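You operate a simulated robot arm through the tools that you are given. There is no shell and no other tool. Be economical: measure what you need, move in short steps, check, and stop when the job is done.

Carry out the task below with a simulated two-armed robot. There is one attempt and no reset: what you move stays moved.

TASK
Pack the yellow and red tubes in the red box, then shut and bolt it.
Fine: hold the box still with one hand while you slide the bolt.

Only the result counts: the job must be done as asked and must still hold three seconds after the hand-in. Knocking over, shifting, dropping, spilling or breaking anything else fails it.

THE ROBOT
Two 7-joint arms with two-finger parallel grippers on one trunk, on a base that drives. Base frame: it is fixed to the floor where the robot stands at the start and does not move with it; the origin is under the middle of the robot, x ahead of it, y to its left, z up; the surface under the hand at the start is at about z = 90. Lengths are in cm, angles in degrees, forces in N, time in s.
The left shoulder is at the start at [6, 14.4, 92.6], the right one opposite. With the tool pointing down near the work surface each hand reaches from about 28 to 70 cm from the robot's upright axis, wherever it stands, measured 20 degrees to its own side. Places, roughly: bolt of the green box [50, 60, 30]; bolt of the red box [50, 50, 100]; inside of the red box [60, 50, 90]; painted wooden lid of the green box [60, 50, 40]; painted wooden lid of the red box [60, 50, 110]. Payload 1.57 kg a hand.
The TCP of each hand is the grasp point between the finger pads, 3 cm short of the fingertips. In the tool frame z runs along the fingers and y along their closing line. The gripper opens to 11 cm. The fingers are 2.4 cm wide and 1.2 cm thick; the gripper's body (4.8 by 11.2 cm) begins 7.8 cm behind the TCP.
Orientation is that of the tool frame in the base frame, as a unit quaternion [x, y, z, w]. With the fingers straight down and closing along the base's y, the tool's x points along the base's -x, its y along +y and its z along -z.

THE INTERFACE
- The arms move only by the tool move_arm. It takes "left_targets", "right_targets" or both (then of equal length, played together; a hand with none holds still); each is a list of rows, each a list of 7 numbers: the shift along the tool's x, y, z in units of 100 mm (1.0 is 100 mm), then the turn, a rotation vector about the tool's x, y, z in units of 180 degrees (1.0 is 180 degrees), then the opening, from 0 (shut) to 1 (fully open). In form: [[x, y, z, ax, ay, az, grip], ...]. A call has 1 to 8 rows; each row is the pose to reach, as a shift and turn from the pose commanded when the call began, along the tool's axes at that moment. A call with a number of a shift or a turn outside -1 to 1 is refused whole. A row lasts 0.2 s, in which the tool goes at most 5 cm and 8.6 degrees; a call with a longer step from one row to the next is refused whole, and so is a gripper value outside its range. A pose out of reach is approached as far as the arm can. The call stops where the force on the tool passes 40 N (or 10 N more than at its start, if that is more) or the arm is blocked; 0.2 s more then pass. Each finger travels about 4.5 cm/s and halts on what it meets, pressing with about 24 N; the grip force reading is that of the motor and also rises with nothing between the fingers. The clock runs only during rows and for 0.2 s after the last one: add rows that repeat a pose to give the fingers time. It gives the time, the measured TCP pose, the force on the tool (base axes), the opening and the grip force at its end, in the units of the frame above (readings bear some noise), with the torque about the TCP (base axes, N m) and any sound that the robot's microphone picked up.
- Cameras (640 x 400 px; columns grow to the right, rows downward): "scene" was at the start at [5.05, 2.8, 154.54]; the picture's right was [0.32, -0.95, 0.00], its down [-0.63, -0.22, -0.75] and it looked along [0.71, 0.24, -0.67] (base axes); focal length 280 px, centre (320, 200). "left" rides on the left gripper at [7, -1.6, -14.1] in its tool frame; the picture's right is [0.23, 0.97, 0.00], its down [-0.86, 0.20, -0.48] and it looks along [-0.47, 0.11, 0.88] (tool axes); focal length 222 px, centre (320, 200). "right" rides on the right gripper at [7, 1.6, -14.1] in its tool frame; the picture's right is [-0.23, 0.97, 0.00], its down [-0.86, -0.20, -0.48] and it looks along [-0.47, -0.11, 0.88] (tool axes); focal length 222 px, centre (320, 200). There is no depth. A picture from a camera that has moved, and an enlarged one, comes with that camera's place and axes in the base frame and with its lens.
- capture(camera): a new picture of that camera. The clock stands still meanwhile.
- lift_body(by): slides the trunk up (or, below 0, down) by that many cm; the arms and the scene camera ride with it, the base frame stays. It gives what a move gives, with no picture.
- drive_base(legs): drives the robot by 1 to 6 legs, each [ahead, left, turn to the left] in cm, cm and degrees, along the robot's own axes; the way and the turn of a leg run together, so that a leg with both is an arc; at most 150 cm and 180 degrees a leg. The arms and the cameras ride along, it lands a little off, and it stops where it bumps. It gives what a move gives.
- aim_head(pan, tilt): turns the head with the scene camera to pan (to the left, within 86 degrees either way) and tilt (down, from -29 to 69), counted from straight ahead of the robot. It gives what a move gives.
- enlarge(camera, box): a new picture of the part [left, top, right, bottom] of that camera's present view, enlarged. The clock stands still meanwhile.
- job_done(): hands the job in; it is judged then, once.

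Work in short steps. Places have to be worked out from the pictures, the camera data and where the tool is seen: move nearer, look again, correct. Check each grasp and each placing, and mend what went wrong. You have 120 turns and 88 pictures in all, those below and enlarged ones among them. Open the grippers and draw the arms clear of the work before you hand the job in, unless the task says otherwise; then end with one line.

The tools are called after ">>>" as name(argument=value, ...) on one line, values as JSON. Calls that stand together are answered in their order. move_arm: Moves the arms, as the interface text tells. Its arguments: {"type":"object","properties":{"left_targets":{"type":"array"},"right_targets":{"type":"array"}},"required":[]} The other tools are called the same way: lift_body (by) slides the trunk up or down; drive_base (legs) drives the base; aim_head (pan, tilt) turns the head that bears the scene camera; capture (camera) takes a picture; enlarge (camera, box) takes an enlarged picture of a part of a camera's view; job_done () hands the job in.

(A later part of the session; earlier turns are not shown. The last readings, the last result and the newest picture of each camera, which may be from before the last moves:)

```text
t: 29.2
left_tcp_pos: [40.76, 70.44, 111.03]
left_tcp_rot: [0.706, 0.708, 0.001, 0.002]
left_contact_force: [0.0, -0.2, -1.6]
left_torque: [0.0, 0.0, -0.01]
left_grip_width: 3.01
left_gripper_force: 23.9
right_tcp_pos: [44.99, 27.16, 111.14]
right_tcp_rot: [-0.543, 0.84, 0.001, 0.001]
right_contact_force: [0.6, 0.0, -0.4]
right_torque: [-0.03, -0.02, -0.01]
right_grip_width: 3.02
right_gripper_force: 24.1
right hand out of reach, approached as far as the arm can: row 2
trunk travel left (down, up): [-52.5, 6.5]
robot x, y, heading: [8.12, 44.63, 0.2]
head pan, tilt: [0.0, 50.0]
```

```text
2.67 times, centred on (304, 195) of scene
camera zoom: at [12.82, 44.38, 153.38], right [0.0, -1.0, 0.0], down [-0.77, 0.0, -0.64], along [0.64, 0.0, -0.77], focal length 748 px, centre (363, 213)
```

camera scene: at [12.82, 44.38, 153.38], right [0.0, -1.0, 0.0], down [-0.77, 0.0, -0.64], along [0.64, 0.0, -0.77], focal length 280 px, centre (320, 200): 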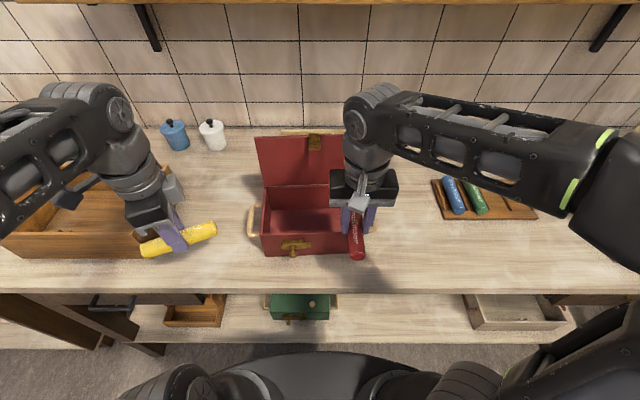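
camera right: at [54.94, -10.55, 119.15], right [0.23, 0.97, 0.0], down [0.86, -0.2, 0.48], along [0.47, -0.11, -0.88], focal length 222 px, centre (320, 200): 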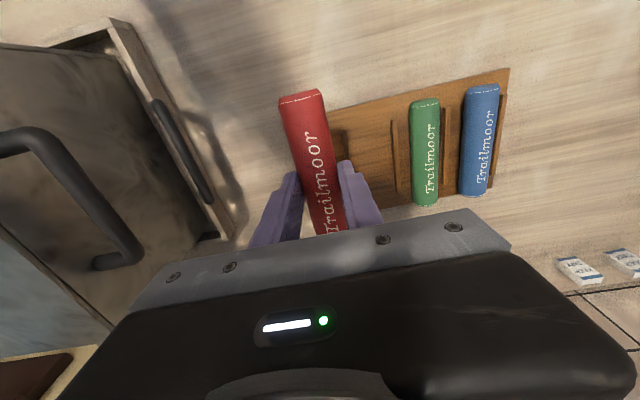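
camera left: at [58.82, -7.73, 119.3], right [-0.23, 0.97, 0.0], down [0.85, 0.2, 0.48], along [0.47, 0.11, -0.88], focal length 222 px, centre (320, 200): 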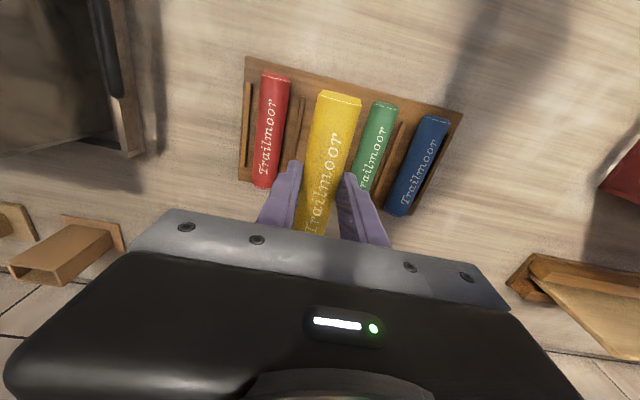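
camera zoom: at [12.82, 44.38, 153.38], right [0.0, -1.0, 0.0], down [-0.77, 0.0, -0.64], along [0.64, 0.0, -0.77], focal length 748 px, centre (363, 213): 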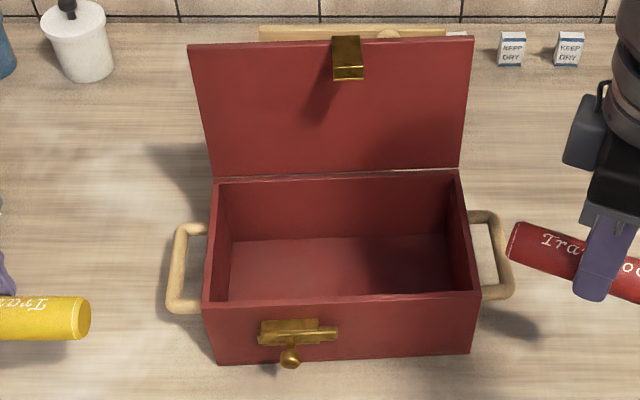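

Box: centre ≈(55,46.5), rim z≈100.5, yaw ≈+3°; lid nearly upright with a hasp tab at its edge; bolt with knob on the front left of centre. I bring yellow over the front half of the box while the right hand finishes its yaw.

>>> move_arm(left_targets=[[-0.4, 0.1, 0, 0, 0, -0.005, 0.15], [-0.8, 0.2, 0, 0, 0, -0.01, 0.15], [-1, 0.3, 0, 0, 0, -0.016, 0.15]], right_targets=[[0, 0, 0, 0, 0, -0.0455, 0.15], [0, 0, 0, 0, 0, -0.091, 0.15], [0, 0, 0, 0, 0, -0.136, 0.15]])

>>> move_arm(left_targets=[[-0.4, 0.2, 0, 0, 0, 0, 0.15], [-0.8, 0.4, 0, 0, 0, 0, 0.15], [-1, 0.6, 0, 0, 0, 0, 0.15]])

>>> capture(camera="scene")

>>> capture(camera="left")

```text
t: 30.0
left_tcp_pos: [43.74, 60.38, 110.96]
left_tcp_rot: [0.689, 0.725, 0.001, 0.0]
left_contact_force: [0.0, 0.1, -1.4]
left_torque: [-0.04, 0.02, -0.02]
left_grip_width: 2.98
left_gripper_force: 23.7
right_tcp_pos: [45.1, 27.22, 111.09]
right_tcp_rot: [0.709, -0.705, 0.0, -0.001]
right_contact_force: [0.8, 0.0, -1.2]
right_torque: [0.01, -0.03, -0.03]
right_grip_width: 2.99
right_gripper_force: 24.0
trunk travel left (down, up): [-52.5, 6.5]
robot x, y, heading: [7.73, 44.48, 0.1]
head pan, tilt: [0.0, 50.0]
```

```text
t: 30.8
left_tcp_pos: [50.2, 50.63, 110.96]
left_tcp_rot: [0.687, 0.726, 0.001, 0.0]
left_contact_force: [0.1, -1.0, -0.8]
left_torque: [0.0, -0.03, -0.01]
left_grip_width: 3.0
left_gripper_force: 23.9
right_tcp_pos: [44.96, 27.3, 111.06]
right_tcp_rot: [0.708, -0.706, 0.0, -0.001]
right_contact_force: [0.1, 0.3, -1.6]
right_torque: [0.03, 0.04, 0.04]
right_grip_width: 2.99
right_gripper_force: 23.9
trunk travel left (down, up): [-52.5, 6.5]
robot x, y, heading: [8.06, 44.33, -0.0]
head pan, tilt: [0.0, 50.0]
```

```text
59 pictures are left
camera scene: at [12.9, 44.31, 153.38], right [0.0, -1.0, 0.0], down [-0.77, 0.0, -0.64], along [0.64, 0.0, -0.77], focal length 280 px, centre (320, 200)
```

scene: 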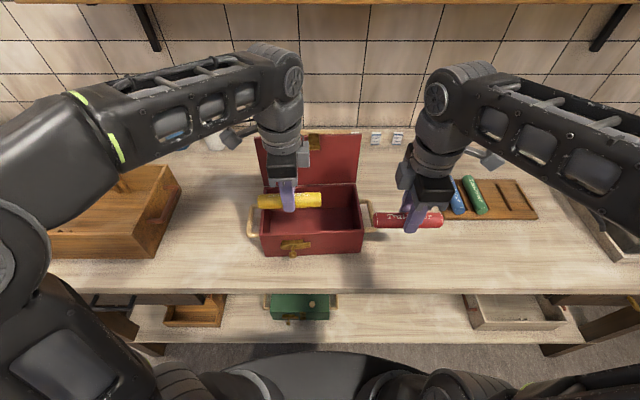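

```text
58 pictures are left
camera left: at [48.21, 57.48, 125.08], right [0.96, 0.28, 0.0], down [0.24, -0.84, 0.48], along [0.14, -0.46, -0.88], focal length 222 px, centre (320, 200)
```

left: 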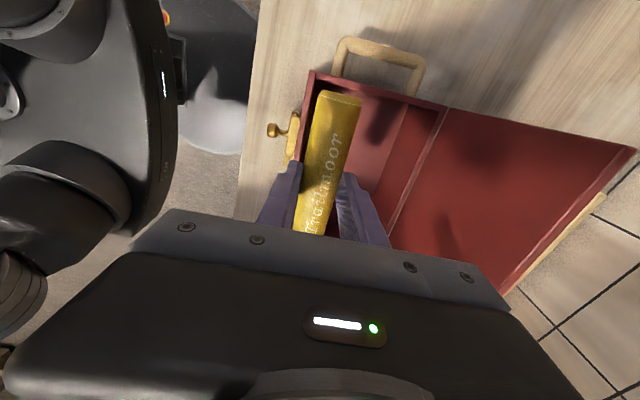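

Good. Shift to x≈52.3, y≈48.5 and lower part way, then look.

>>> move_arm(left_targets=[[-0.2, 0.2, 0, 0, 0, 0, 0.15], [-0.2, 0.22, 0.3, 0, 0, 0, 0.15], [-0.2, 0.22, 0.7, 0, 0, 0, 0.15], [-0.2, 0.22, 0.9, 0, 0, 0, 0.15]])

>>> capture(camera="left")

>>> enlarge(camera="scene", box=[224, 100, 384, 260])

```text
t: 31.8
left_tcp_pos: [52.6, 49.0, 101.97]
left_tcp_rot: [0.689, 0.725, 0.002, 0.002]
left_contact_force: [-0.8, 0.2, -1.5]
left_torque: [-0.02, 0.0, -0.01]
left_grip_width: 2.98
left_gripper_force: 23.8
right_tcp_pos: [44.91, 27.23, 111.17]
right_tcp_rot: [0.707, -0.707, 0.0, -0.001]
right_contact_force: [0.2, -0.4, -0.1]
right_torque: [-0.05, -0.02, 0.0]
right_grip_width: 3.0
right_gripper_force: 24.1
trunk travel left (down, up): [-52.5, 6.5]
robot x, y, heading: [8.42, 44.21, 0.2]
head pan, tilt: [0.0, 50.0]
```

```text
57 pictures are left
camera left: at [50.53, 55.76, 116.04], right [0.96, 0.28, 0.0], down [0.24, -0.84, 0.48], along [0.14, -0.46, -0.88], focal length 222 px, centre (320, 200)
```

left: 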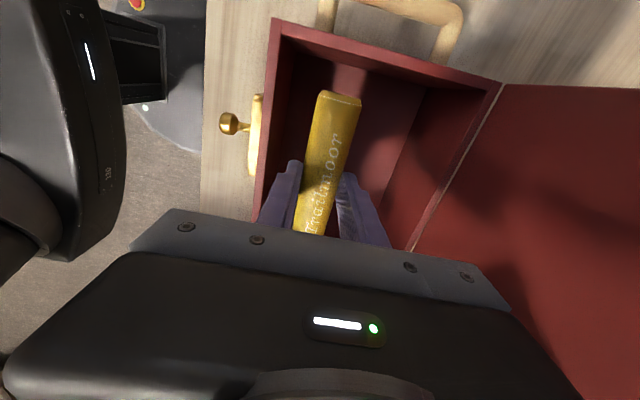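

```text
2.50 times, centred on (304, 180) of scene
camera zoom: at [12.82, 44.39, 153.39], right [0.0, -1.0, 0.0], down [-0.77, 0.0, -0.64], along [0.64, 0.0, -0.77], focal length 701 px, centre (360, 250)
```

zoom: 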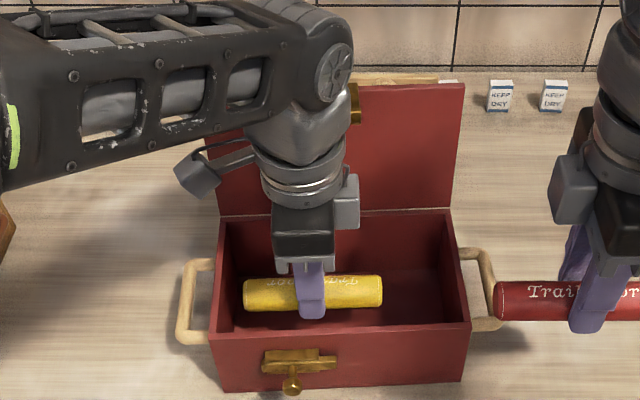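

Good clearance. Lower to z≈95.4.

>>> move_arm(left_targets=[[0.1, 0, 0.3, 0, 0, 0, 0.15], [0.1, 0, 0.55, 0, 0, 0, 0.15], [0.1, 0, 0.66, 0, 0, 0, 0.15]])

>>> capture(camera="left")

```text
t: 32.6
left_tcp_pos: [52.56, 49.82, 95.31]
left_tcp_rot: [0.688, 0.726, 0.001, 0.001]
left_contact_force: [0.7, 0.0, -0.6]
left_torque: [0.01, -0.01, 0.01]
left_grip_width: 2.97
left_gripper_force: 24.3
right_tcp_pos: [44.98, 27.17, 111.04]
right_tcp_rot: [0.708, -0.706, 0.0, -0.001]
right_contact_force: [-0.3, 0.4, -1.2]
right_torque: [0.01, 0.0, 0.0]
right_grip_width: 2.98
right_gripper_force: 24.0
trunk travel left (down, up): [-52.5, 6.5]
robot x, y, heading: [7.96, 44.16, 0.3]
head pan, tilt: [0.0, 50.0]
```

```text
55 pictures are left
camera left: at [50.54, 56.73, 109.41], right [0.96, 0.28, 0.0], down [0.24, -0.84, 0.48], along [0.14, -0.46, -0.88], focal length 222 px, centre (320, 200)
```

left: 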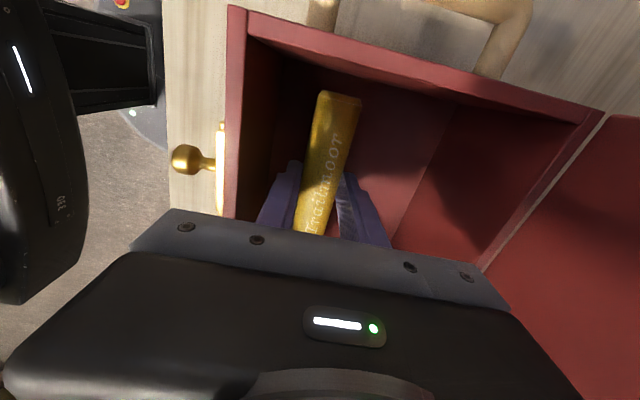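

No floor contact felt yet; go down a bit more, 0.8 cm.

>>> move_arm(left_targets=[[0, 0, 0.04, 0, 0, 0, 0.15], [0, 0, 0.08, 0, 0, 0, 0.15]])

```text
t: 33.2
left_tcp_pos: [52.5, 49.83, 94.55]
left_tcp_rot: [0.688, 0.725, 0.001, 0.001]
left_contact_force: [0.0, 0.4, 3.5]
left_torque: [-0.25, -0.01, 0.02]
left_grip_width: 3.02
left_gripper_force: 24.1
right_tcp_pos: [44.86, 27.26, 111.11]
right_tcp_rot: [0.707, -0.707, 0.0, 0.0]
right_contact_force: [0.6, -0.2, -0.2]
right_torque: [-0.02, -0.03, 0.01]
right_grip_width: 2.98
right_gripper_force: 23.7
trunk travel left (down, up): [-52.5, 6.5]
robot x, y, heading: [8.25, 44.42, 0.0]
head pan, tilt: [0.0, 50.0]
```

Contact with the floor. Open to ~4.2 cm and rise.

>>> move_arm(left_targets=[[0, 0, 0, 0, 0, 0, 0.33], [0, 0, 0, 0, 0, 0, 0.37], [0, 0, -0.3, 0, 0, 0, 0.37], [0, 0, -0.7, 0, 0, 0, 0.37], [0, 0, -1, 0, 0, 0, 0.37]])

>>> move_arm(left_targets=[[0.3, -0.2, -0.3, 0, 0, 0, 0.37], [0.6, -0.4, -0.5, 0, 0, 0, 0.37], [1, -0.6, -0.6, 0, 0, 0, 0.37]])

>>> move_arm(left_targets=[[0.3, -0.2, 0, 0, 0, 0, 0.37], [0.6, -0.4, 0, 0, 0, 0, 0.37], [0.9, -0.5, 0, 0, 0, 0, 0.37]], right_targets=[[-0.3, -0.2, 0, 0, 0, -0.005, 0.15], [-0.6, -0.4, 0, 0, 0, 0.005, 0.15], [-1, -0.6, 0, 0, 0, 0.016, 0.15]])

>>> capture(camera="scene")

```text
t: 34.4
left_tcp_pos: [52.57, 49.74, 104.64]
left_tcp_rot: [0.688, 0.726, 0.001, 0.001]
left_contact_force: [-1.1, 0.4, -0.1]
left_torque: [-0.02, 0.03, -0.01]
left_grip_width: 4.07
left_gripper_force: 0.0
right_tcp_pos: [44.97, 27.16, 111.12]
right_tcp_rot: [0.708, -0.706, 0.001, -0.001]
right_contact_force: [-0.2, -0.3, -1.2]
right_torque: [-0.03, 0.04, 0.02]
right_grip_width: 3.0
right_gripper_force: 24.2
trunk travel left (down, up): [-52.5, 6.5]
robot x, y, heading: [7.99, 44.3, -0.1]
head pan, tilt: [0.0, 50.0]
```

```text
t: 35.2
left_tcp_pos: [45.93, 59.64, 110.62]
left_tcp_rot: [0.689, 0.725, 0.001, 0.001]
left_contact_force: [-0.7, -0.1, 0.0]
left_torque: [-0.02, 0.0, -0.03]
left_grip_width: 4.06
left_gripper_force: 0.0
right_tcp_pos: [44.83, 27.28, 111.25]
right_tcp_rot: [0.708, -0.706, 0.0, -0.001]
right_contact_force: [-0.3, 0.7, -0.5]
right_torque: [-0.01, -0.05, 0.01]
right_grip_width: 3.02
right_gripper_force: 23.6
trunk travel left (down, up): [-52.5, 6.5]
robot x, y, heading: [8.07, 44.45, 0.4]
head pan, tilt: [0.0, 50.0]
```

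```text
t: 36.0
left_tcp_pos: [40.34, 68.64, 110.49]
left_tcp_rot: [0.688, 0.726, 0.001, 0.003]
left_contact_force: [0.2, 1.0, 0.9]
left_torque: [-0.06, -0.07, -0.02]
left_grip_width: 4.1
left_gripper_force: 0.1
right_tcp_pos: [50.79, 37.73, 111.22]
right_tcp_rot: [-0.69, 0.724, -0.002, 0.001]
right_contact_force: [0.1, 2.0, -0.3]
right_torque: [-0.11, -0.04, 0.02]
right_grip_width: 2.98
right_gripper_force: 24.1
trunk travel left (down, up): [-52.5, 6.5]
robot x, y, heading: [8.07, 44.61, -0.1]
head pan, tilt: [0.0, 50.0]
```

```text
54 pictures are left
camera scene: at [12.57, 44.95, 153.39], right [0.0, -1.0, 0.0], down [-0.77, 0.0, -0.64], along [0.64, 0.0, -0.77], focal length 280 px, centre (320, 200)
```

scene: 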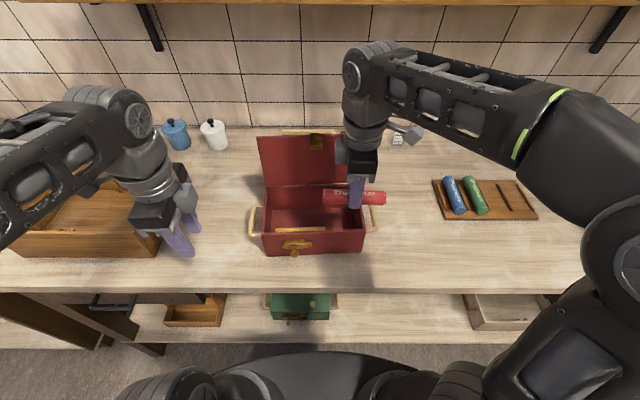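

Yellow is in the box. The right yaw should be 6° the other way; correct that while moving over the box, and look with the right camera.

>>> move_arm(right_targets=[[-0.3, -0.2, 0, 0, 0, -0.03, 0.15], [-0.62, -0.45, 0, 0, 0, -0.034, 0.15], [-0.62, -0.45, 0.3, 0, 0, -0.034, 0.15]])

>>> capture(camera="right")

>>> enlarge(camera="scene", box=[224, 100, 400, 260])

```text
t: 36.8
left_tcp_pos: [40.38, 68.08, 110.64]
left_tcp_rot: [0.689, 0.725, 0.001, 0.002]
left_contact_force: [-0.9, -0.1, -0.1]
left_torque: [-0.03, -0.04, -0.02]
left_grip_width: 4.06
left_gripper_force: 0.1
right_tcp_pos: [55.59, 43.34, 108.11]
right_tcp_rot: [0.728, -0.686, -0.001, -0.002]
right_contact_force: [-2.6, -2.5, 7.0]
right_torque: [0.37, -0.46, -0.04]
right_grip_width: 2.99
right_gripper_force: 24.2
right hand out of reach, approached as far as the arm can: row 2
trunk travel left (down, up): [-52.5, 6.5]
robot x, y, heading: [8.3, 44.03, 0.2]
head pan, tilt: [0.0, 50.0]
```

```text
53 pictures are left
camera right: at [54.35, 36.17, 122.2], right [-0.99, 0.17, 0.0], down [0.15, 0.86, 0.48], along [0.08, 0.47, -0.88], focal length 222 px, centre (320, 200)
```

right: 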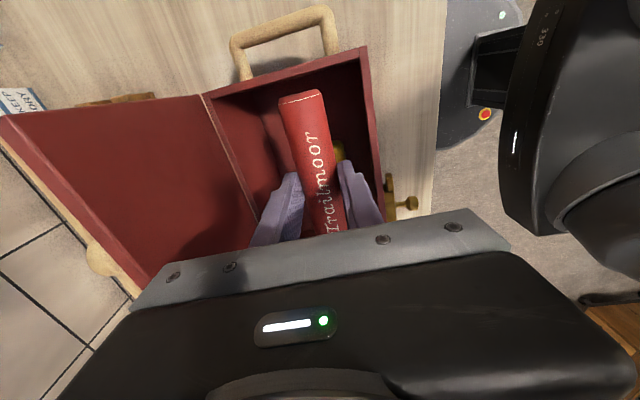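

```text
2.50 times, centred on (312, 180) of scene
camera zoom: at [12.67, 44.28, 153.41], right [0.0, -1.0, 0.0], down [-0.77, 0.0, -0.64], along [0.64, 0.0, -0.77], focal length 701 px, centre (340, 250)
```

zoom: 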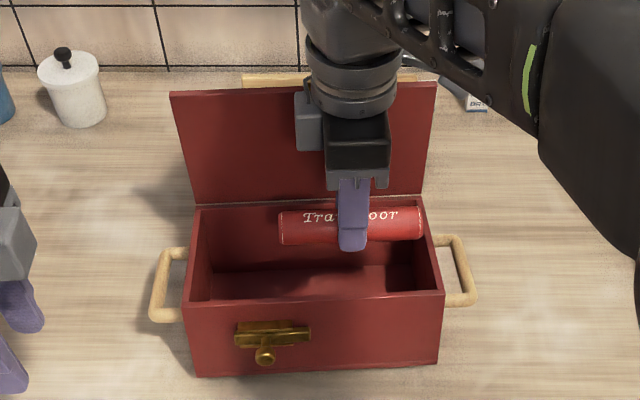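

The hand touches the lid's tab (7 N). Back up and away in -x to x≈53.4 before lowering.

>>> move_arm(right_targets=[[0, 0, -0.15, 0, 0, 0, 0.15], [0, 0.12, -0.15, 0, 0, 0, 0.15], [0, 0.24, -0.15, 0, 0, 0, 0.15]])

>>> enlarge(camera="scene", box=[224, 100, 400, 260])

```text
t: 37.6
left_tcp_pos: [40.7, 68.3, 110.61]
left_tcp_rot: [0.688, 0.726, 0.002, 0.001]
left_contact_force: [0.5, -0.2, -0.2]
left_torque: [0.02, 0.0, 0.0]
left_grip_width: 4.09
left_gripper_force: 0.0
right_tcp_pos: [53.12, 43.0, 109.66]
right_tcp_rot: [0.728, -0.686, 0.0, -0.001]
right_contact_force: [0.4, 0.0, -1.5]
right_torque: [0.02, 0.0, 0.0]
right_grip_width: 2.97
right_gripper_force: 24.7
trunk travel left (down, up): [-52.5, 6.5]
robot x, y, heading: [7.87, 44.51, 0.1]
head pan, tilt: [0.0, 50.0]
```

```text
2.50 times, centred on (312, 180) of scene
camera zoom: at [12.79, 44.35, 153.38], right [0.0, -1.0, 0.0], down [-0.77, 0.0, -0.64], along [0.64, 0.0, -0.77], focal length 701 px, centre (340, 250)
```

zoom: 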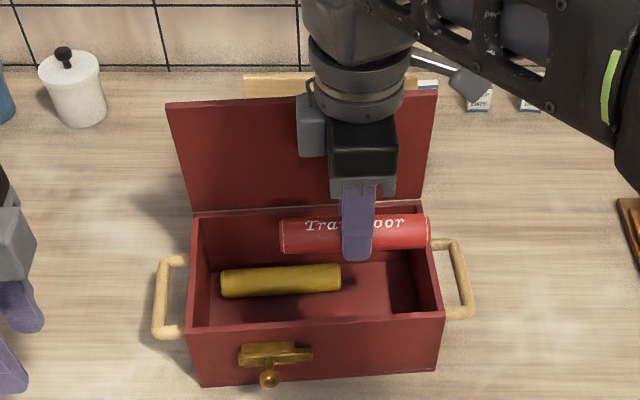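

The box rocked slightly but is back; yellow rolled to the rear, so red goes to the front. Lower red at x≈52.6, y≈44.

>>> move_arm(right_targets=[[-0.1, 0.05, 0.2, 0, 0, 0, 0.15], [-0.1, 0.05, 0.5, 0, 0, 0, 0.15], [-0.1, 0.05, 0.8, 0, 0, 0, 0.15]])

>>> capture(camera="right")

>>> enlarge(camera="scene", box=[224, 100, 400, 260])

```text
t: 38.4
left_tcp_pos: [40.53, 68.24, 110.62]
left_tcp_rot: [0.689, 0.725, 0.002, 0.001]
left_contact_force: [-0.2, 0.1, -0.1]
left_torque: [0.0, 0.01, 0.0]
left_grip_width: 4.09
left_gripper_force: 0.1
right_tcp_pos: [52.85, 44.29, 103.0]
right_tcp_rot: [0.728, -0.685, 0.002, -0.004]
right_contact_force: [-1.2, -0.1, 7.8]
right_torque: [-0.08, -0.14, 0.01]
right_grip_width: 2.98
right_gripper_force: 24.7
trunk travel left (down, up): [-52.5, 6.5]
robot x, y, heading: [8.07, 44.45, -0.0]
head pan, tilt: [0.0, 50.0]
stopped in row 3 (right hand): the force on the tool passed its limit at 61 N (the readings are from after the stop); the commanded pose is now the measured one
```

```text
50 pictures are left
camera right: at [51.55, 37.05, 117.0], right [-0.99, 0.17, -0.01], down [0.14, 0.86, 0.48], along [0.09, 0.48, -0.87], focal length 222 px, centre (320, 200)
```

right: 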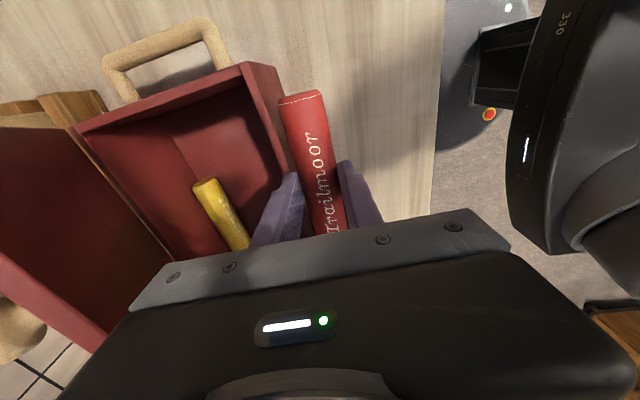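

```text
2.50 times, centred on (312, 180) of scene
camera zoom: at [12.73, 44.36, 153.38], right [0.0, -1.0, 0.0], down [-0.77, 0.0, -0.64], along [0.64, 0.0, -0.77], focal length 701 px, centre (340, 250)
```

zoom: 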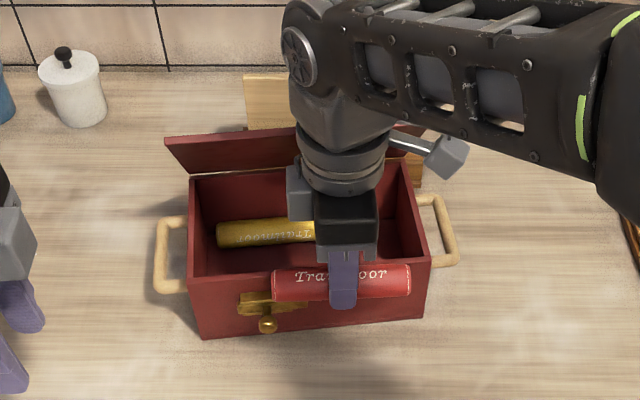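

The descent jammed (61 N) — probably the gripper body on the lid's tab, pushing the box back. Rise straight up and look.

>>> move_arm(right_targets=[[0, 0, -0.2, 0, 0, 0, 0.15], [0, 0, -0.5, 0, 0, 0, 0.15], [0, 0, -0.9, 0, 0, 0, 0.15]])

>>> enlarge(camera="scene", box=[224, 100, 400, 260])

```text
t: 39.2
left_tcp_pos: [40.48, 68.28, 110.55]
left_tcp_rot: [0.689, 0.725, 0.001, 0.002]
left_contact_force: [0.2, 0.2, 0.5]
left_torque: [-0.05, -0.06, 0.01]
left_grip_width: 4.07
left_gripper_force: 0.2
right_tcp_pos: [52.86, 44.17, 110.97]
right_tcp_rot: [0.727, -0.686, 0.002, -0.005]
right_contact_force: [0.3, -0.2, -1.4]
right_torque: [0.0, -0.02, -0.03]
right_grip_width: 2.99
right_gripper_force: 23.7
right hand out of reach, approached as far as the arm can: row 3
trunk travel left (down, up): [-52.5, 6.5]
robot x, y, heading: [8.31, 44.45, -0.0]
head pan, tilt: [0.0, 50.0]
```

```text
2.50 times, centred on (312, 180) of scene
camera zoom: at [12.75, 44.43, 153.38], right [0.0, -1.0, 0.0], down [-0.77, 0.0, -0.64], along [0.64, 0.0, -0.77], focal length 701 px, centre (340, 250)
```

zoom: 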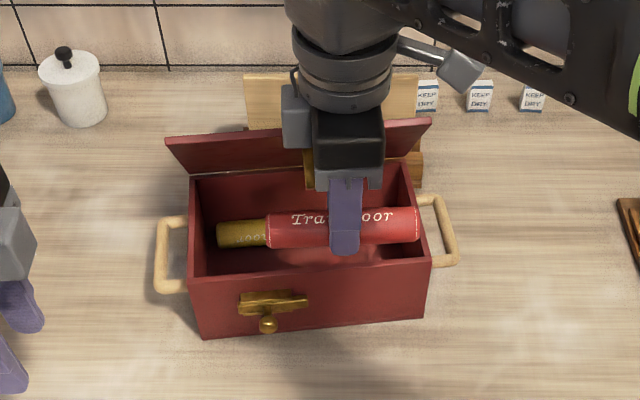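

The lid now leans forward and the box slid back. Look with both hand cameras for a side view.

>>> capture(camera="right")

>>> capture(camera="left")

```text
47 pictures are left
camera right: at [51.5, 37.01, 124.94], right [-0.99, 0.17, -0.01], down [0.14, 0.86, 0.48], along [0.09, 0.48, -0.88], focal length 222 px, centre (320, 200)
```

right: 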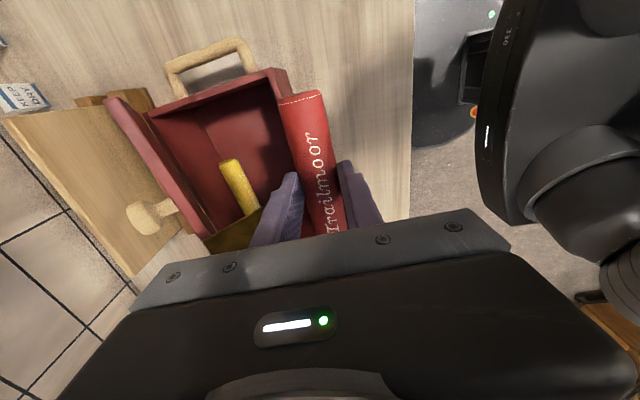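

```text
46 pictures are left
camera left: at [38.48, 75.12, 124.69], right [0.96, 0.28, 0.0], down [0.24, -0.84, 0.48], along [0.14, -0.46, -0.88], focal length 222 px, centre (320, 200)
```

left: 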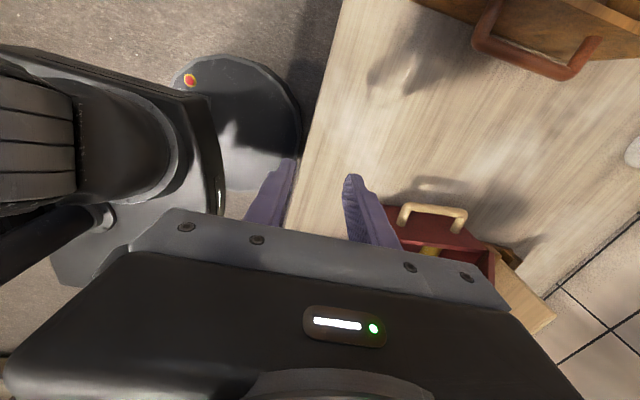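

Box has slid back ~7 cm with some yaw and the lid leans forward ~30°; yellow is still inside. I'll grip the left handle with the left hand to control the box, so first turn the left hand back to default yaw and park the right hand.

>>> move_arm(left_targets=[[0, 0, 0, 0, 0, -0.044, 0.4], [0, 0, 0, 0, 0, -0.088, 0.4], [0, 0, 0, 0, 0, -0.132, 0.4], [0, 0, 0, 0, 0, -0.176, 0.4], [0, 0, 0, 0, 0, -0.22, 0.4], [0, 0, 0, 0, 0, -0.264, 0.4], [0, 0, 0, 0, 0, -0.308, 0.4], [0, 0, 0, 0, 0, -0.352, 0.4]], right_targets=[[0, 0.2, 0, 0, 0, 0, 0.15], [0, 0.4, 0, 0, 0, 0, 0.15], [0.2, 0.5, 0, 0, 0, 0, 0.15], [0.4, 0.6, 0, 0, 0, 0, 0.15], [0.6, 0.7, 0, 0, 0, 0, 0.15], [0.8, 0.8, 0, 0, 0, 0, 0.15], [1, 0.8, 0, 0, 0, 0, 0.15], [1, 0.8, 0, 0, 0, 0, 0.15]])

>>> move_arm(left_targets=[[0, 0, 0, 0, 0, -0.044, 0.4], [0, 0, 0, 0, 0, -0.088, 0.4], [0, 0, 0, 0, 0, -0.132, 0.4]])

>>> capture(camera="scene")

>>> capture(camera="left")

```text
t: 41.0
left_tcp_pos: [40.48, 68.3, 110.7]
left_tcp_rot: [0.204, 0.979, 0.0, 0.001]
left_contact_force: [-0.8, 0.5, -0.7]
left_torque: [-0.02, 0.02, -0.01]
left_grip_width: 4.42
left_gripper_force: 0.0
right_tcp_pos: [45.51, 33.55, 110.72]
right_tcp_rot: [0.727, -0.686, 0.001, -0.004]
right_contact_force: [-0.1, 0.0, -1.1]
right_torque: [0.0, 0.01, 0.0]
right_grip_width: 2.98
right_gripper_force: 23.9
trunk travel left (down, up): [-52.5, 6.5]
robot x, y, heading: [8.24, 44.42, -0.1]
head pan, tilt: [0.0, 50.0]
```

```text
t: 41.8
left_tcp_pos: [40.6, 68.12, 110.58]
left_tcp_rot: [-0.002, 1.0, -0.001, 0.001]
left_contact_force: [0.3, -0.5, -0.3]
left_torque: [-0.01, 0.01, 0.03]
left_grip_width: 4.41
left_gripper_force: 0.0
right_tcp_pos: [45.5, 33.58, 110.71]
right_tcp_rot: [0.728, -0.686, 0.0, -0.005]
right_contact_force: [1.4, -0.2, -0.7]
right_torque: [0.04, -0.01, 0.03]
right_grip_width: 2.99
right_gripper_force: 23.7
trunk travel left (down, up): [-52.5, 6.5]
robot x, y, heading: [8.29, 44.28, -0.1]
head pan, tilt: [0.0, 50.0]
```

```text
45 pictures are left
camera scene: at [12.81, 44.36, 153.38], right [0.0, -1.0, 0.0], down [-0.77, 0.0, -0.64], along [0.64, 0.0, -0.77], focal length 280 px, centre (320, 200)
```

scene: 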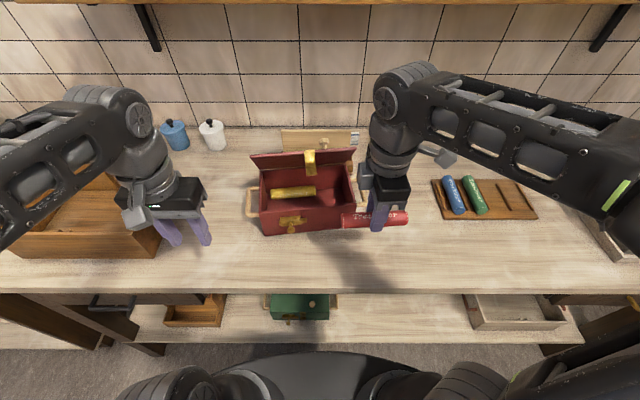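

```text
44 pictures are left
camera left: at [33.58, 66.54, 124.69], right [-0.23, 0.97, 0.0], down [0.85, 0.2, 0.48], along [0.47, 0.11, -0.88], focal length 222 px, centre (320, 200)
```

left: 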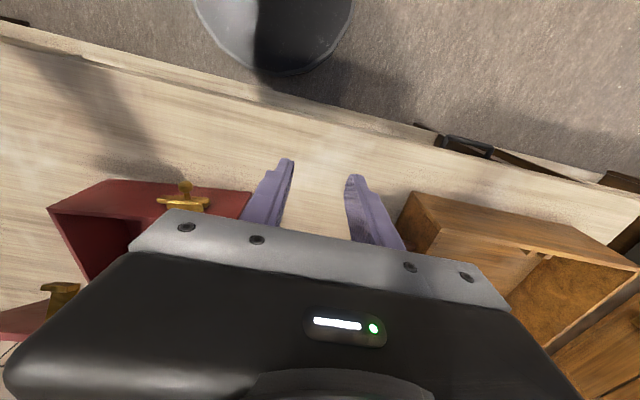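

Lid stays put by itself. Handle bar spans about x 55–64 at y≈63. Bring the left hand over its front part.

>>> move_arm(left_targets=[[-0.3, -0.1, 0, 0, 0, -0.01, 0.4], [-0.6, -0.2, 0, 0, 0, -0.025, 0.4], [-1, -0.35, 0, 0, 0, -0.037, 0.4]])

>>> capture(camera="left")

```text
t: 42.6
left_tcp_pos: [50.64, 64.8, 110.64]
left_tcp_rot: [-0.06, 0.998, 0.0, 0.001]
left_contact_force: [0.4, 0.2, 0.1]
left_torque: [-0.03, 0.03, 0.0]
left_grip_width: 4.41
left_gripper_force: 0.0
right_tcp_pos: [45.62, 33.56, 110.75]
right_tcp_rot: [0.728, -0.686, -0.001, -0.004]
right_contact_force: [0.0, 0.0, -1.2]
right_torque: [0.01, 0.02, 0.03]
right_grip_width: 2.97
right_gripper_force: 24.2
trunk travel left (down, up): [-52.5, 6.5]
robot x, y, heading: [7.86, 44.07, -0.1]
head pan, tilt: [0.0, 50.0]
```

```text
43 pictures are left
camera left: at [43.94, 62.33, 124.64], right [-0.34, 0.94, 0.0], down [0.82, 0.3, 0.48], along [0.45, 0.16, -0.88], focal length 222 px, centre (320, 200)
```

left: 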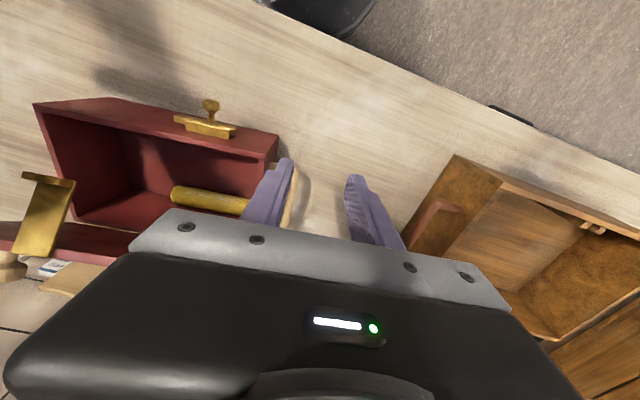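

Handle bar at y≈63.6, gap to wall is narrow. Narrow the fingers to ~2.8 cm, move above the bar at x≈57, look.

>>> move_arm(left_targets=[[-0.3, -0.08, 0.1, 0, 0, 0, 0.3], [-0.62, -0.16, 0.3, 0, 0, 0, 0.25], [-0.62, -0.16, 0.6, 0, 0, 0, 0.25], [-0.62, -0.16, 0.6, 0, 0, 0, 0.25]])

>>> capture(camera="left")

>>> enlarge(camera="scene", box=[200, 120, 360, 240])

```text
t: 43.6
left_tcp_pos: [56.77, 64.05, 104.61]
left_tcp_rot: [-0.06, 0.998, 0.0, 0.002]
left_contact_force: [0.4, -0.2, 1.4]
left_torque: [0.01, -0.04, 0.0]
left_grip_width: 2.75
left_gripper_force: 0.0
right_tcp_pos: [45.45, 33.59, 110.74]
right_tcp_rot: [0.727, -0.686, 0.001, -0.005]
right_contact_force: [0.4, 0.2, -0.1]
right_torque: [-0.01, -0.03, 0.0]
right_grip_width: 2.98
right_gripper_force: 24.0
trunk travel left (down, up): [-52.5, 6.5]
robot x, y, heading: [8.25, 44.31, 0.4]
head pan, tilt: [0.0, 50.0]
```

```text
42 pictures are left
camera left: at [50.09, 61.48, 118.67], right [-0.34, 0.94, 0.0], down [0.82, 0.3, 0.48], along [0.45, 0.16, -0.88], focal length 222 px, centre (320, 200)
```

left: 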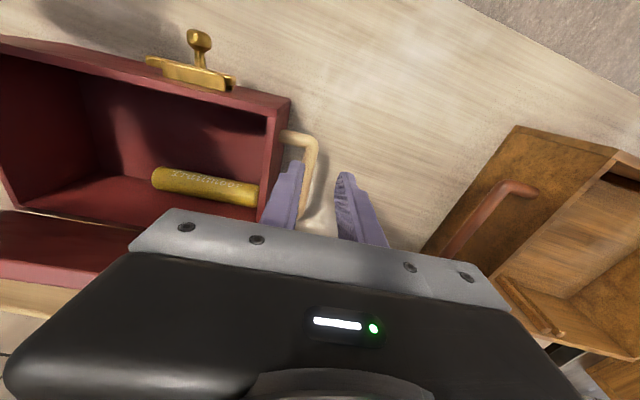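

```text
3.33 times, centred on (280, 180) of scene
camera zoom: at [12.81, 44.35, 153.38], right [0.0, -1.0, 0.0], down [-0.77, 0.0, -0.64], along [0.64, 0.0, -0.77], focal length 935 px, centre (453, 267)
```

zoom: 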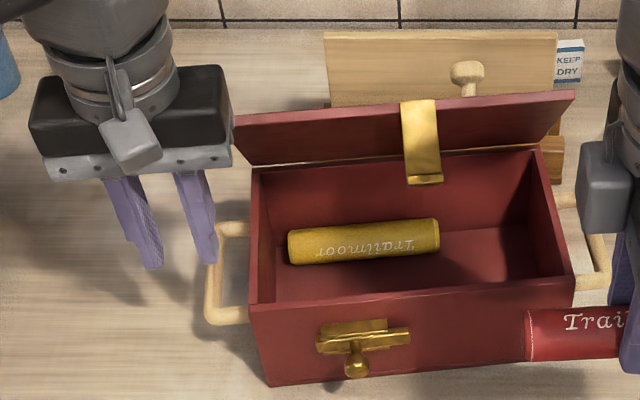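

Handle bar ≈(57.3, 63.1, 96.6). To keep the wrist off the lid corner, tilt the hand ~15° (fingers forward) and descend over the bar.

>>> move_arm(left_targets=[[-0.02, -0.05, 0, 0, -0.042, 0, 0.25], [-0.04, -0.09, 0, 0, -0.083, 0, 0.25], [-0.04, -0.09, 0.2, 0, -0.083, 0, 0.25], [-0.04, -0.09, 0.4, 0, -0.083, 0, 0.25]])

>>> capture(camera="left")

>>> enlarge(camera="scene", box=[200, 120, 360, 240])

```text
t: 44.6
left_tcp_pos: [57.28, 63.09, 100.75]
left_tcp_rot: [-0.06, 0.989, 0.008, 0.132]
left_contact_force: [-0.1, -0.9, 0.4]
left_torque: [-0.02, 0.02, 0.0]
left_grip_width: 2.75
left_gripper_force: 0.0
right_tcp_pos: [45.56, 33.64, 110.8]
right_tcp_rot: [0.727, -0.686, 0.0, -0.005]
right_contact_force: [-0.8, 0.2, -0.6]
right_torque: [-0.03, -0.03, 0.03]
right_grip_width: 3.0
right_gripper_force: 24.1
trunk travel left (down, up): [-52.5, 6.5]
robot x, y, heading: [8.55, 44.19, 0.3]
head pan, tilt: [0.0, 50.0]
```

```text
40 pictures are left
camera left: at [47.25, 60.17, 112.42], right [-0.33, 0.94, -0.06], down [0.67, 0.28, 0.69], along [0.66, 0.19, -0.73], focal length 222 px, centre (320, 200)
```

left: 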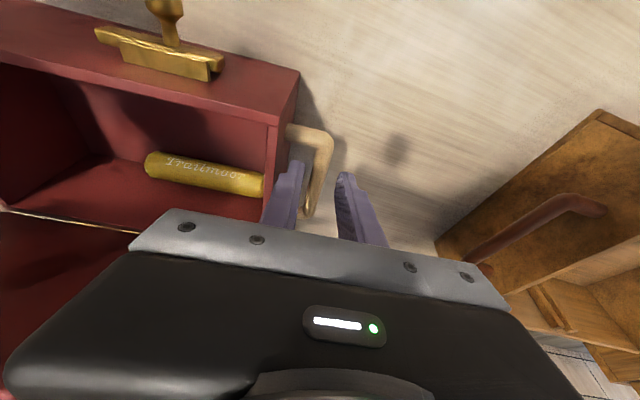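

```text
3.33 times, centred on (280, 180) of scene
camera zoom: at [12.82, 44.36, 153.39], right [0.0, -1.0, 0.0], down [-0.77, 0.0, -0.64], along [0.64, 0.0, -0.77], focal length 935 px, centre (453, 267)
```

zoom: 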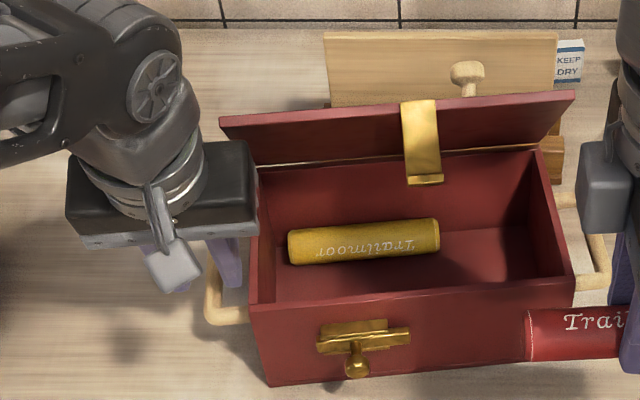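

The bar is between the fingers. Lower 3.6 cm vertically, then close.

>>> move_arm(left_targets=[[0.045, 0, 0.17, 0, 0, 0, 0.25], [0.09, 0, 0.35, 0, 0, 0, 0.25]])

>>> move_arm(left_targets=[[0, 0, 0, 0, 0, 0, 0.0], [0, 0, 0, 0, 0, 0, 0.0], [0, 0, 0, 0, 0, 0, 0.0], [0, 0, 0, 0, 0, 0, 0.0]])

>>> capture(camera="left")

```text
t: 45.2
left_tcp_pos: [57.37, 63.01, 96.97]
left_tcp_rot: [-0.059, 0.99, 0.008, 0.131]
left_contact_force: [1.5, 0.4, 0.8]
left_torque: [-0.03, -0.02, 0.03]
left_grip_width: 2.73
left_gripper_force: 0.2
right_tcp_pos: [45.41, 33.62, 110.79]
right_tcp_rot: [0.728, -0.686, 0.001, -0.004]
right_contact_force: [0.6, -0.5, -0.4]
right_torque: [0.01, 0.02, -0.05]
right_grip_width: 2.96
right_gripper_force: 24.2
trunk travel left (down, up): [-52.5, 6.5]
robot x, y, heading: [7.32, 44.06, 0.1]
head pan, tilt: [0.0, 50.0]
```

```text
t: 46.2
left_tcp_pos: [57.41, 63.06, 97.01]
left_tcp_rot: [-0.059, 0.99, 0.008, 0.131]
left_contact_force: [1.8, -1.6, 0.4]
left_torque: [0.01, -0.26, 0.18]
left_grip_width: 1.36
left_gripper_force: 24.4
right_tcp_pos: [45.43, 33.65, 110.73]
right_tcp_rot: [0.728, -0.686, 0.001, -0.004]
right_contact_force: [0.4, 0.3, -0.2]
right_torque: [-0.02, -0.01, 0.0]
right_grip_width: 2.97
right_gripper_force: 24.3
trunk travel left (down, up): [-52.5, 6.5]
robot x, y, heading: [7.95, 44.11, -0.1]
head pan, tilt: [0.0, 50.0]
```

```text
38 pictures are left
camera left: at [47.31, 60.18, 108.77], right [-0.33, 0.94, -0.06], down [0.67, 0.28, 0.68], along [0.66, 0.19, -0.73], focal length 222 px, centre (320, 200)
```

left: 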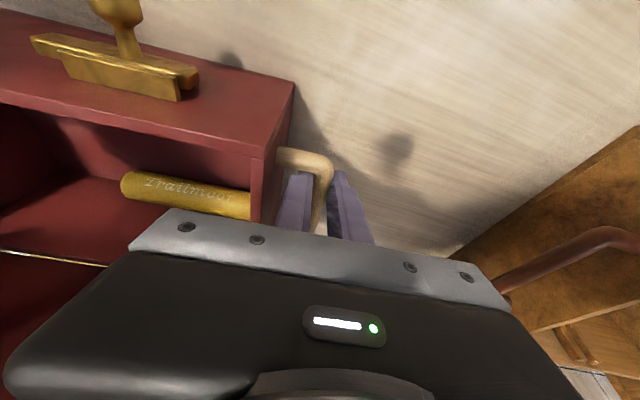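

Handle held firmly. Pull the box back 5 cm toward the robot, gently.

>>> move_arm(left_targets=[[0.096, 0.012, -0.026, 0, 0, 0, 0], [0.192, 0.024, -0.052, 0, 0, 0, 0], [0.288, 0.036, -0.078, 0, 0, 0, 0], [0.384, 0.048, -0.103, 0, 0, 0, 0], [0.48, 0.06, -0.129, 0, 0, 0, 0]])

>>> enlarge(camera="scene", box=[200, 120, 390, 260])

```text
t: 47.4
left_tcp_pos: [52.38, 63.16, 97.12]
left_tcp_rot: [-0.058, 0.99, 0.008, 0.131]
left_contact_force: [0.1, 0.1, -0.1]
left_torque: [-0.15, 0.33, 0.19]
left_grip_width: 1.33
left_gripper_force: 23.9
right_tcp_pos: [45.42, 33.66, 110.77]
right_tcp_rot: [0.728, -0.686, 0.001, -0.004]
right_contact_force: [0.4, -0.5, -1.0]
right_torque: [-0.05, 0.03, 0.0]
right_grip_width: 3.01
right_gripper_force: 23.9
trunk travel left (down, up): [-52.5, 6.5]
robot x, y, heading: [8.18, 44.0, 0.2]
head pan, tilt: [0.0, 50.0]
```

```text
2.86 times, centred on (295, 190) of scene
camera zoom: at [12.82, 44.38, 153.38], right [0.0, -1.0, 0.0], down [-0.77, 0.0, -0.64], along [0.64, 0.0, -0.77], focal length 802 px, centre (391, 229)
```

zoom: 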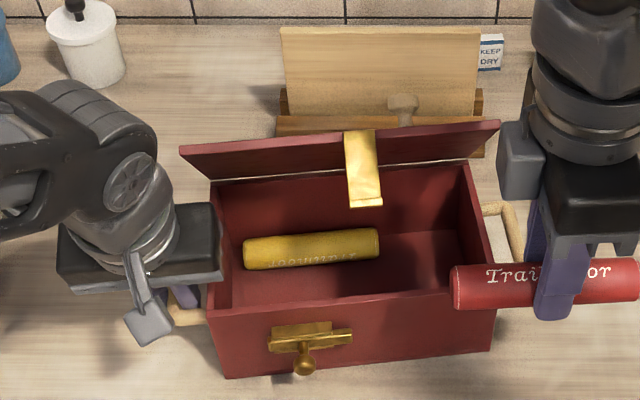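

Box follows well. Pull 4 cm more and turn it back ~6.6° clockwise so it faces the robot squarely.

>>> move_arm(left_targets=[[0.096, 0.012, -0.026, 0.002, 0, 0.007, 0], [0.192, 0.024, -0.052, 0.004, 0, 0.014, 0], [0.288, 0.036, -0.078, 0.006, 0, 0.021, 0], [0.384, 0.048, -0.103, 0.008, 0, 0.028, 0], [0.384, 0.048, -0.103, 0.0095, 0, 0.0354, 0]], right_targets=[[0, 0.1, 0, 0.02, 0, 0, 0.15], [0, 0.2, 0, 0.04, 0, 0, 0.15], [0, 0.3, 0, 0.07, 0, 0, 0.15], [0, 0.4, 0, 0.1, 0, 0, 0.15], [0, 0.5, 0, 0.14, 0, 0, 0.15]])

>>> enlarge(camera="scene", box=[190, 120, 430, 280])

```text
t: 48.6
left_tcp_pos: [48.32, 63.0, 96.96]
left_tcp_rot: [-0.001, 0.991, 0.0, 0.132]
left_contact_force: [-0.1, 0.8, -0.2]
left_torque: [-0.08, -0.21, 0.09]
left_grip_width: 1.37
left_gripper_force: 24.0
right_tcp_pos: [40.45, 33.41, 110.8]
right_tcp_rot: [0.71, -0.669, 0.15, -0.163]
right_contact_force: [0.4, -0.4, -0.5]
right_torque: [-0.01, -0.01, 0.02]
right_grip_width: 2.99
right_gripper_force: 24.0
trunk travel left (down, up): [-52.5, 6.5]
robot x, y, heading: [7.79, 44.57, 0.1]
head pan, tilt: [0.0, 50.0]
```

```text
2.50 times, centred on (310, 200) of scene
camera zoom: at [12.75, 44.33, 153.39], right [0.0, -1.0, 0.0], down [-0.77, 0.0, -0.64], along [0.64, 0.0, -0.77], focal length 701 px, centre (345, 200)
```

zoom: 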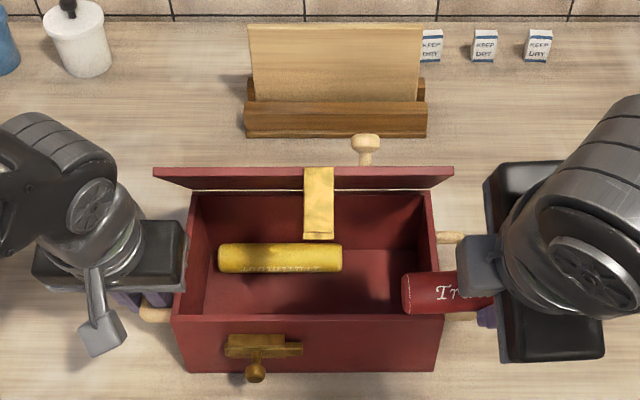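

The box is square now: front x≈44, hinge x≈58, lid edge ≈(50.6, z112), tab at y≈46.7. With the left hand holding, use the tilted right hand (at y≈39) to push the lid back open. First approach.

>>> move_arm(right_targets=[[-0.27, -0.07, 0.19, 0, 0, 0, 0.15], [-0.544, -0.136, 0.37, 0, 0, 0, 0.15]])

>>> move_arm(right_targets=[[0.012, -0.181, 0.084, 0, 0, 0, 0.15], [0.023, -0.362, 0.168, 0, 0, 0, 0.15]])

>>> enlarge(camera="scene", box=[190, 120, 430, 280])

```text
t: 49.2
left_tcp_pos: [48.42, 63.23, 97.0]
left_tcp_rot: [-0.002, 0.991, 0.001, 0.131]
left_contact_force: [0.5, 0.3, 0.1]
left_torque: [0.11, -0.15, 0.17]
left_grip_width: 1.38
left_gripper_force: 24.5
right_tcp_pos: [43.1, 39.1, 107.98]
right_tcp_rot: [0.709, -0.669, 0.15, -0.163]
right_contact_force: [-0.1, 0.1, -0.5]
right_torque: [-0.04, 0.02, 0.0]
right_grip_width: 2.98
right_gripper_force: 24.2
trunk travel left (down, up): [-52.5, 6.5]
robot x, y, heading: [8.03, 44.52, 0.2]
head pan, tilt: [0.0, 50.0]
```

```text
t: 49.8
left_tcp_pos: [48.34, 63.07, 97.08]
left_tcp_rot: [-0.002, 0.991, 0.0, 0.131]
left_contact_force: [0.0, -0.3, 0.5]
left_torque: [0.11, 0.14, 0.12]
left_grip_width: 1.35
left_gripper_force: 24.0
right_tcp_pos: [46.93, 39.02, 107.99]
right_tcp_rot: [0.709, -0.669, 0.15, -0.162]
right_contact_force: [0.3, 0.2, -1.8]
right_torque: [-0.03, -0.02, 0.03]
right_grip_width: 3.0
right_gripper_force: 24.6
trunk travel left (down, up): [-52.5, 6.5]
robot x, y, heading: [7.96, 44.27, 0.0]
head pan, tilt: [0.0, 50.0]
```

```text
2.50 times, centred on (310, 200) of scene
camera zoom: at [12.85, 44.39, 153.38], right [0.0, -1.0, 0.0], down [-0.77, 0.0, -0.64], along [0.64, 0.0, -0.77], focal length 701 px, centre (345, 200)
```

zoom: 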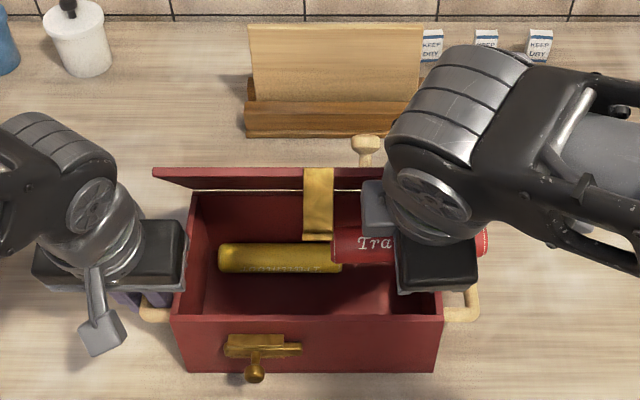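

No contact yet. Push on in 1 cm rows.

>>> move_arm(right_targets=[[0.006, -0.09, 0.042, 0, 0, 0, 0.15], [0.012, -0.181, 0.084, 0, 0, 0, 0.15], [0.017, -0.27, 0.126, 0, 0, 0, 0.15], [0.023, -0.362, 0.168, 0, 0, 0, 0.15], [0.029, -0.452, 0.21, 0, 0, 0, 0.15]])

>>> enlarge(camera="scene", box=[190, 120, 430, 280])

```text
t: 51.0
left_tcp_pos: [48.51, 63.15, 97.09]
left_tcp_rot: [-0.002, 0.991, 0.0, 0.131]
left_contact_force: [0.8, 0.0, 0.1]
left_torque: [0.08, 0.19, 0.11]
left_grip_width: 1.36
left_gripper_force: 23.8
right_tcp_pos: [52.01, 39.07, 108.09]
right_tcp_rot: [0.709, -0.67, 0.149, -0.163]
right_contact_force: [-0.1, 0.5, -0.7]
right_torque: [-0.01, 0.0, -0.03]
right_grip_width: 2.96
right_gripper_force: 24.4
trunk travel left (down, up): [-52.5, 6.5]
robot x, y, heading: [7.79, 44.43, 0.5]
head pan, tilt: [0.0, 50.0]
```

```text
2.50 times, centred on (310, 200) of scene
camera zoom: at [12.83, 44.39, 153.38], right [0.0, -1.0, 0.0], down [-0.77, 0.0, -0.64], along [0.64, 0.0, -0.77], focal length 701 px, centre (345, 200)
```

zoom: 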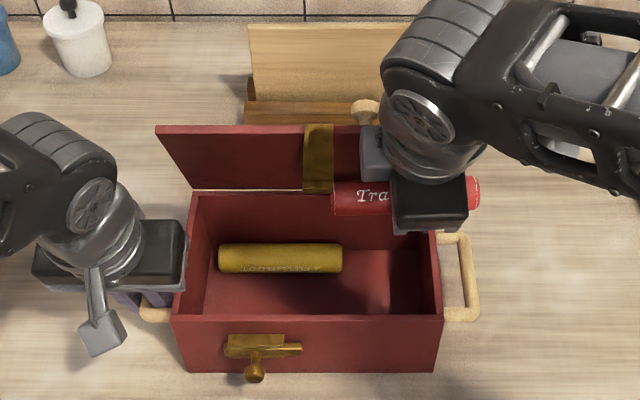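

Lid is opening easily and the box is steady. Continue pushing 5 cm.

>>> move_arm(right_targets=[[0.006, -0.09, 0.042, 0, 0, 0, 0.15], [0.012, -0.181, 0.084, 0, 0, 0, 0.15], [0.017, -0.27, 0.126, 0, 0, 0, 0.15], [0.023, -0.362, 0.168, 0, 0, 0, 0.15], [0.029, -0.452, 0.21, 0, 0, 0, 0.15]])

>>> enlarge(camera="scene", box=[190, 120, 430, 280])

```text
t: 52.2
left_tcp_pos: [48.41, 63.03, 97.02]
left_tcp_rot: [-0.002, 0.991, 0.0, 0.133]
left_contact_force: [6.1, -5.1, 0.6]
left_torque: [-0.03, 0.46, 0.71]
left_grip_width: 1.38
left_gripper_force: 23.7
right_tcp_pos: [56.87, 39.2, 108.13]
right_tcp_rot: [0.71, -0.669, 0.149, -0.163]
right_contact_force: [-7.4, 4.3, -0.6]
right_torque: [0.07, 0.16, 0.1]
right_grip_width: 2.99
right_gripper_force: 23.9
trunk travel left (down, up): [-52.5, 6.5]
robot x, y, heading: [7.9, 44.17, 0.4]
head pan, tilt: [0.0, 50.0]
```

```text
2.50 times, centred on (310, 200) of scene
camera zoom: at [12.81, 44.38, 153.38], right [0.0, -1.0, 0.0], down [-0.77, 0.0, -0.64], along [0.64, 0.0, -0.77], focal length 701 px, centre (345, 200)
```

zoom: 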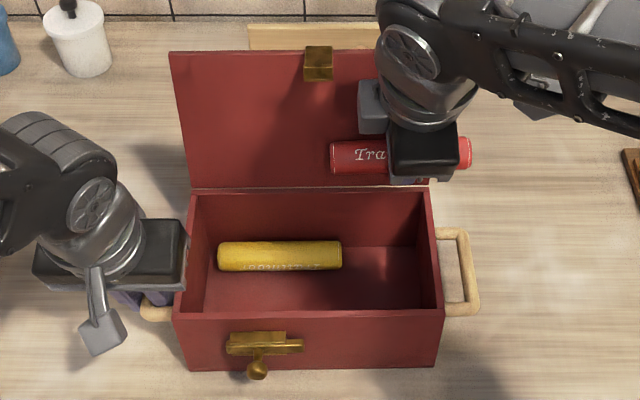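

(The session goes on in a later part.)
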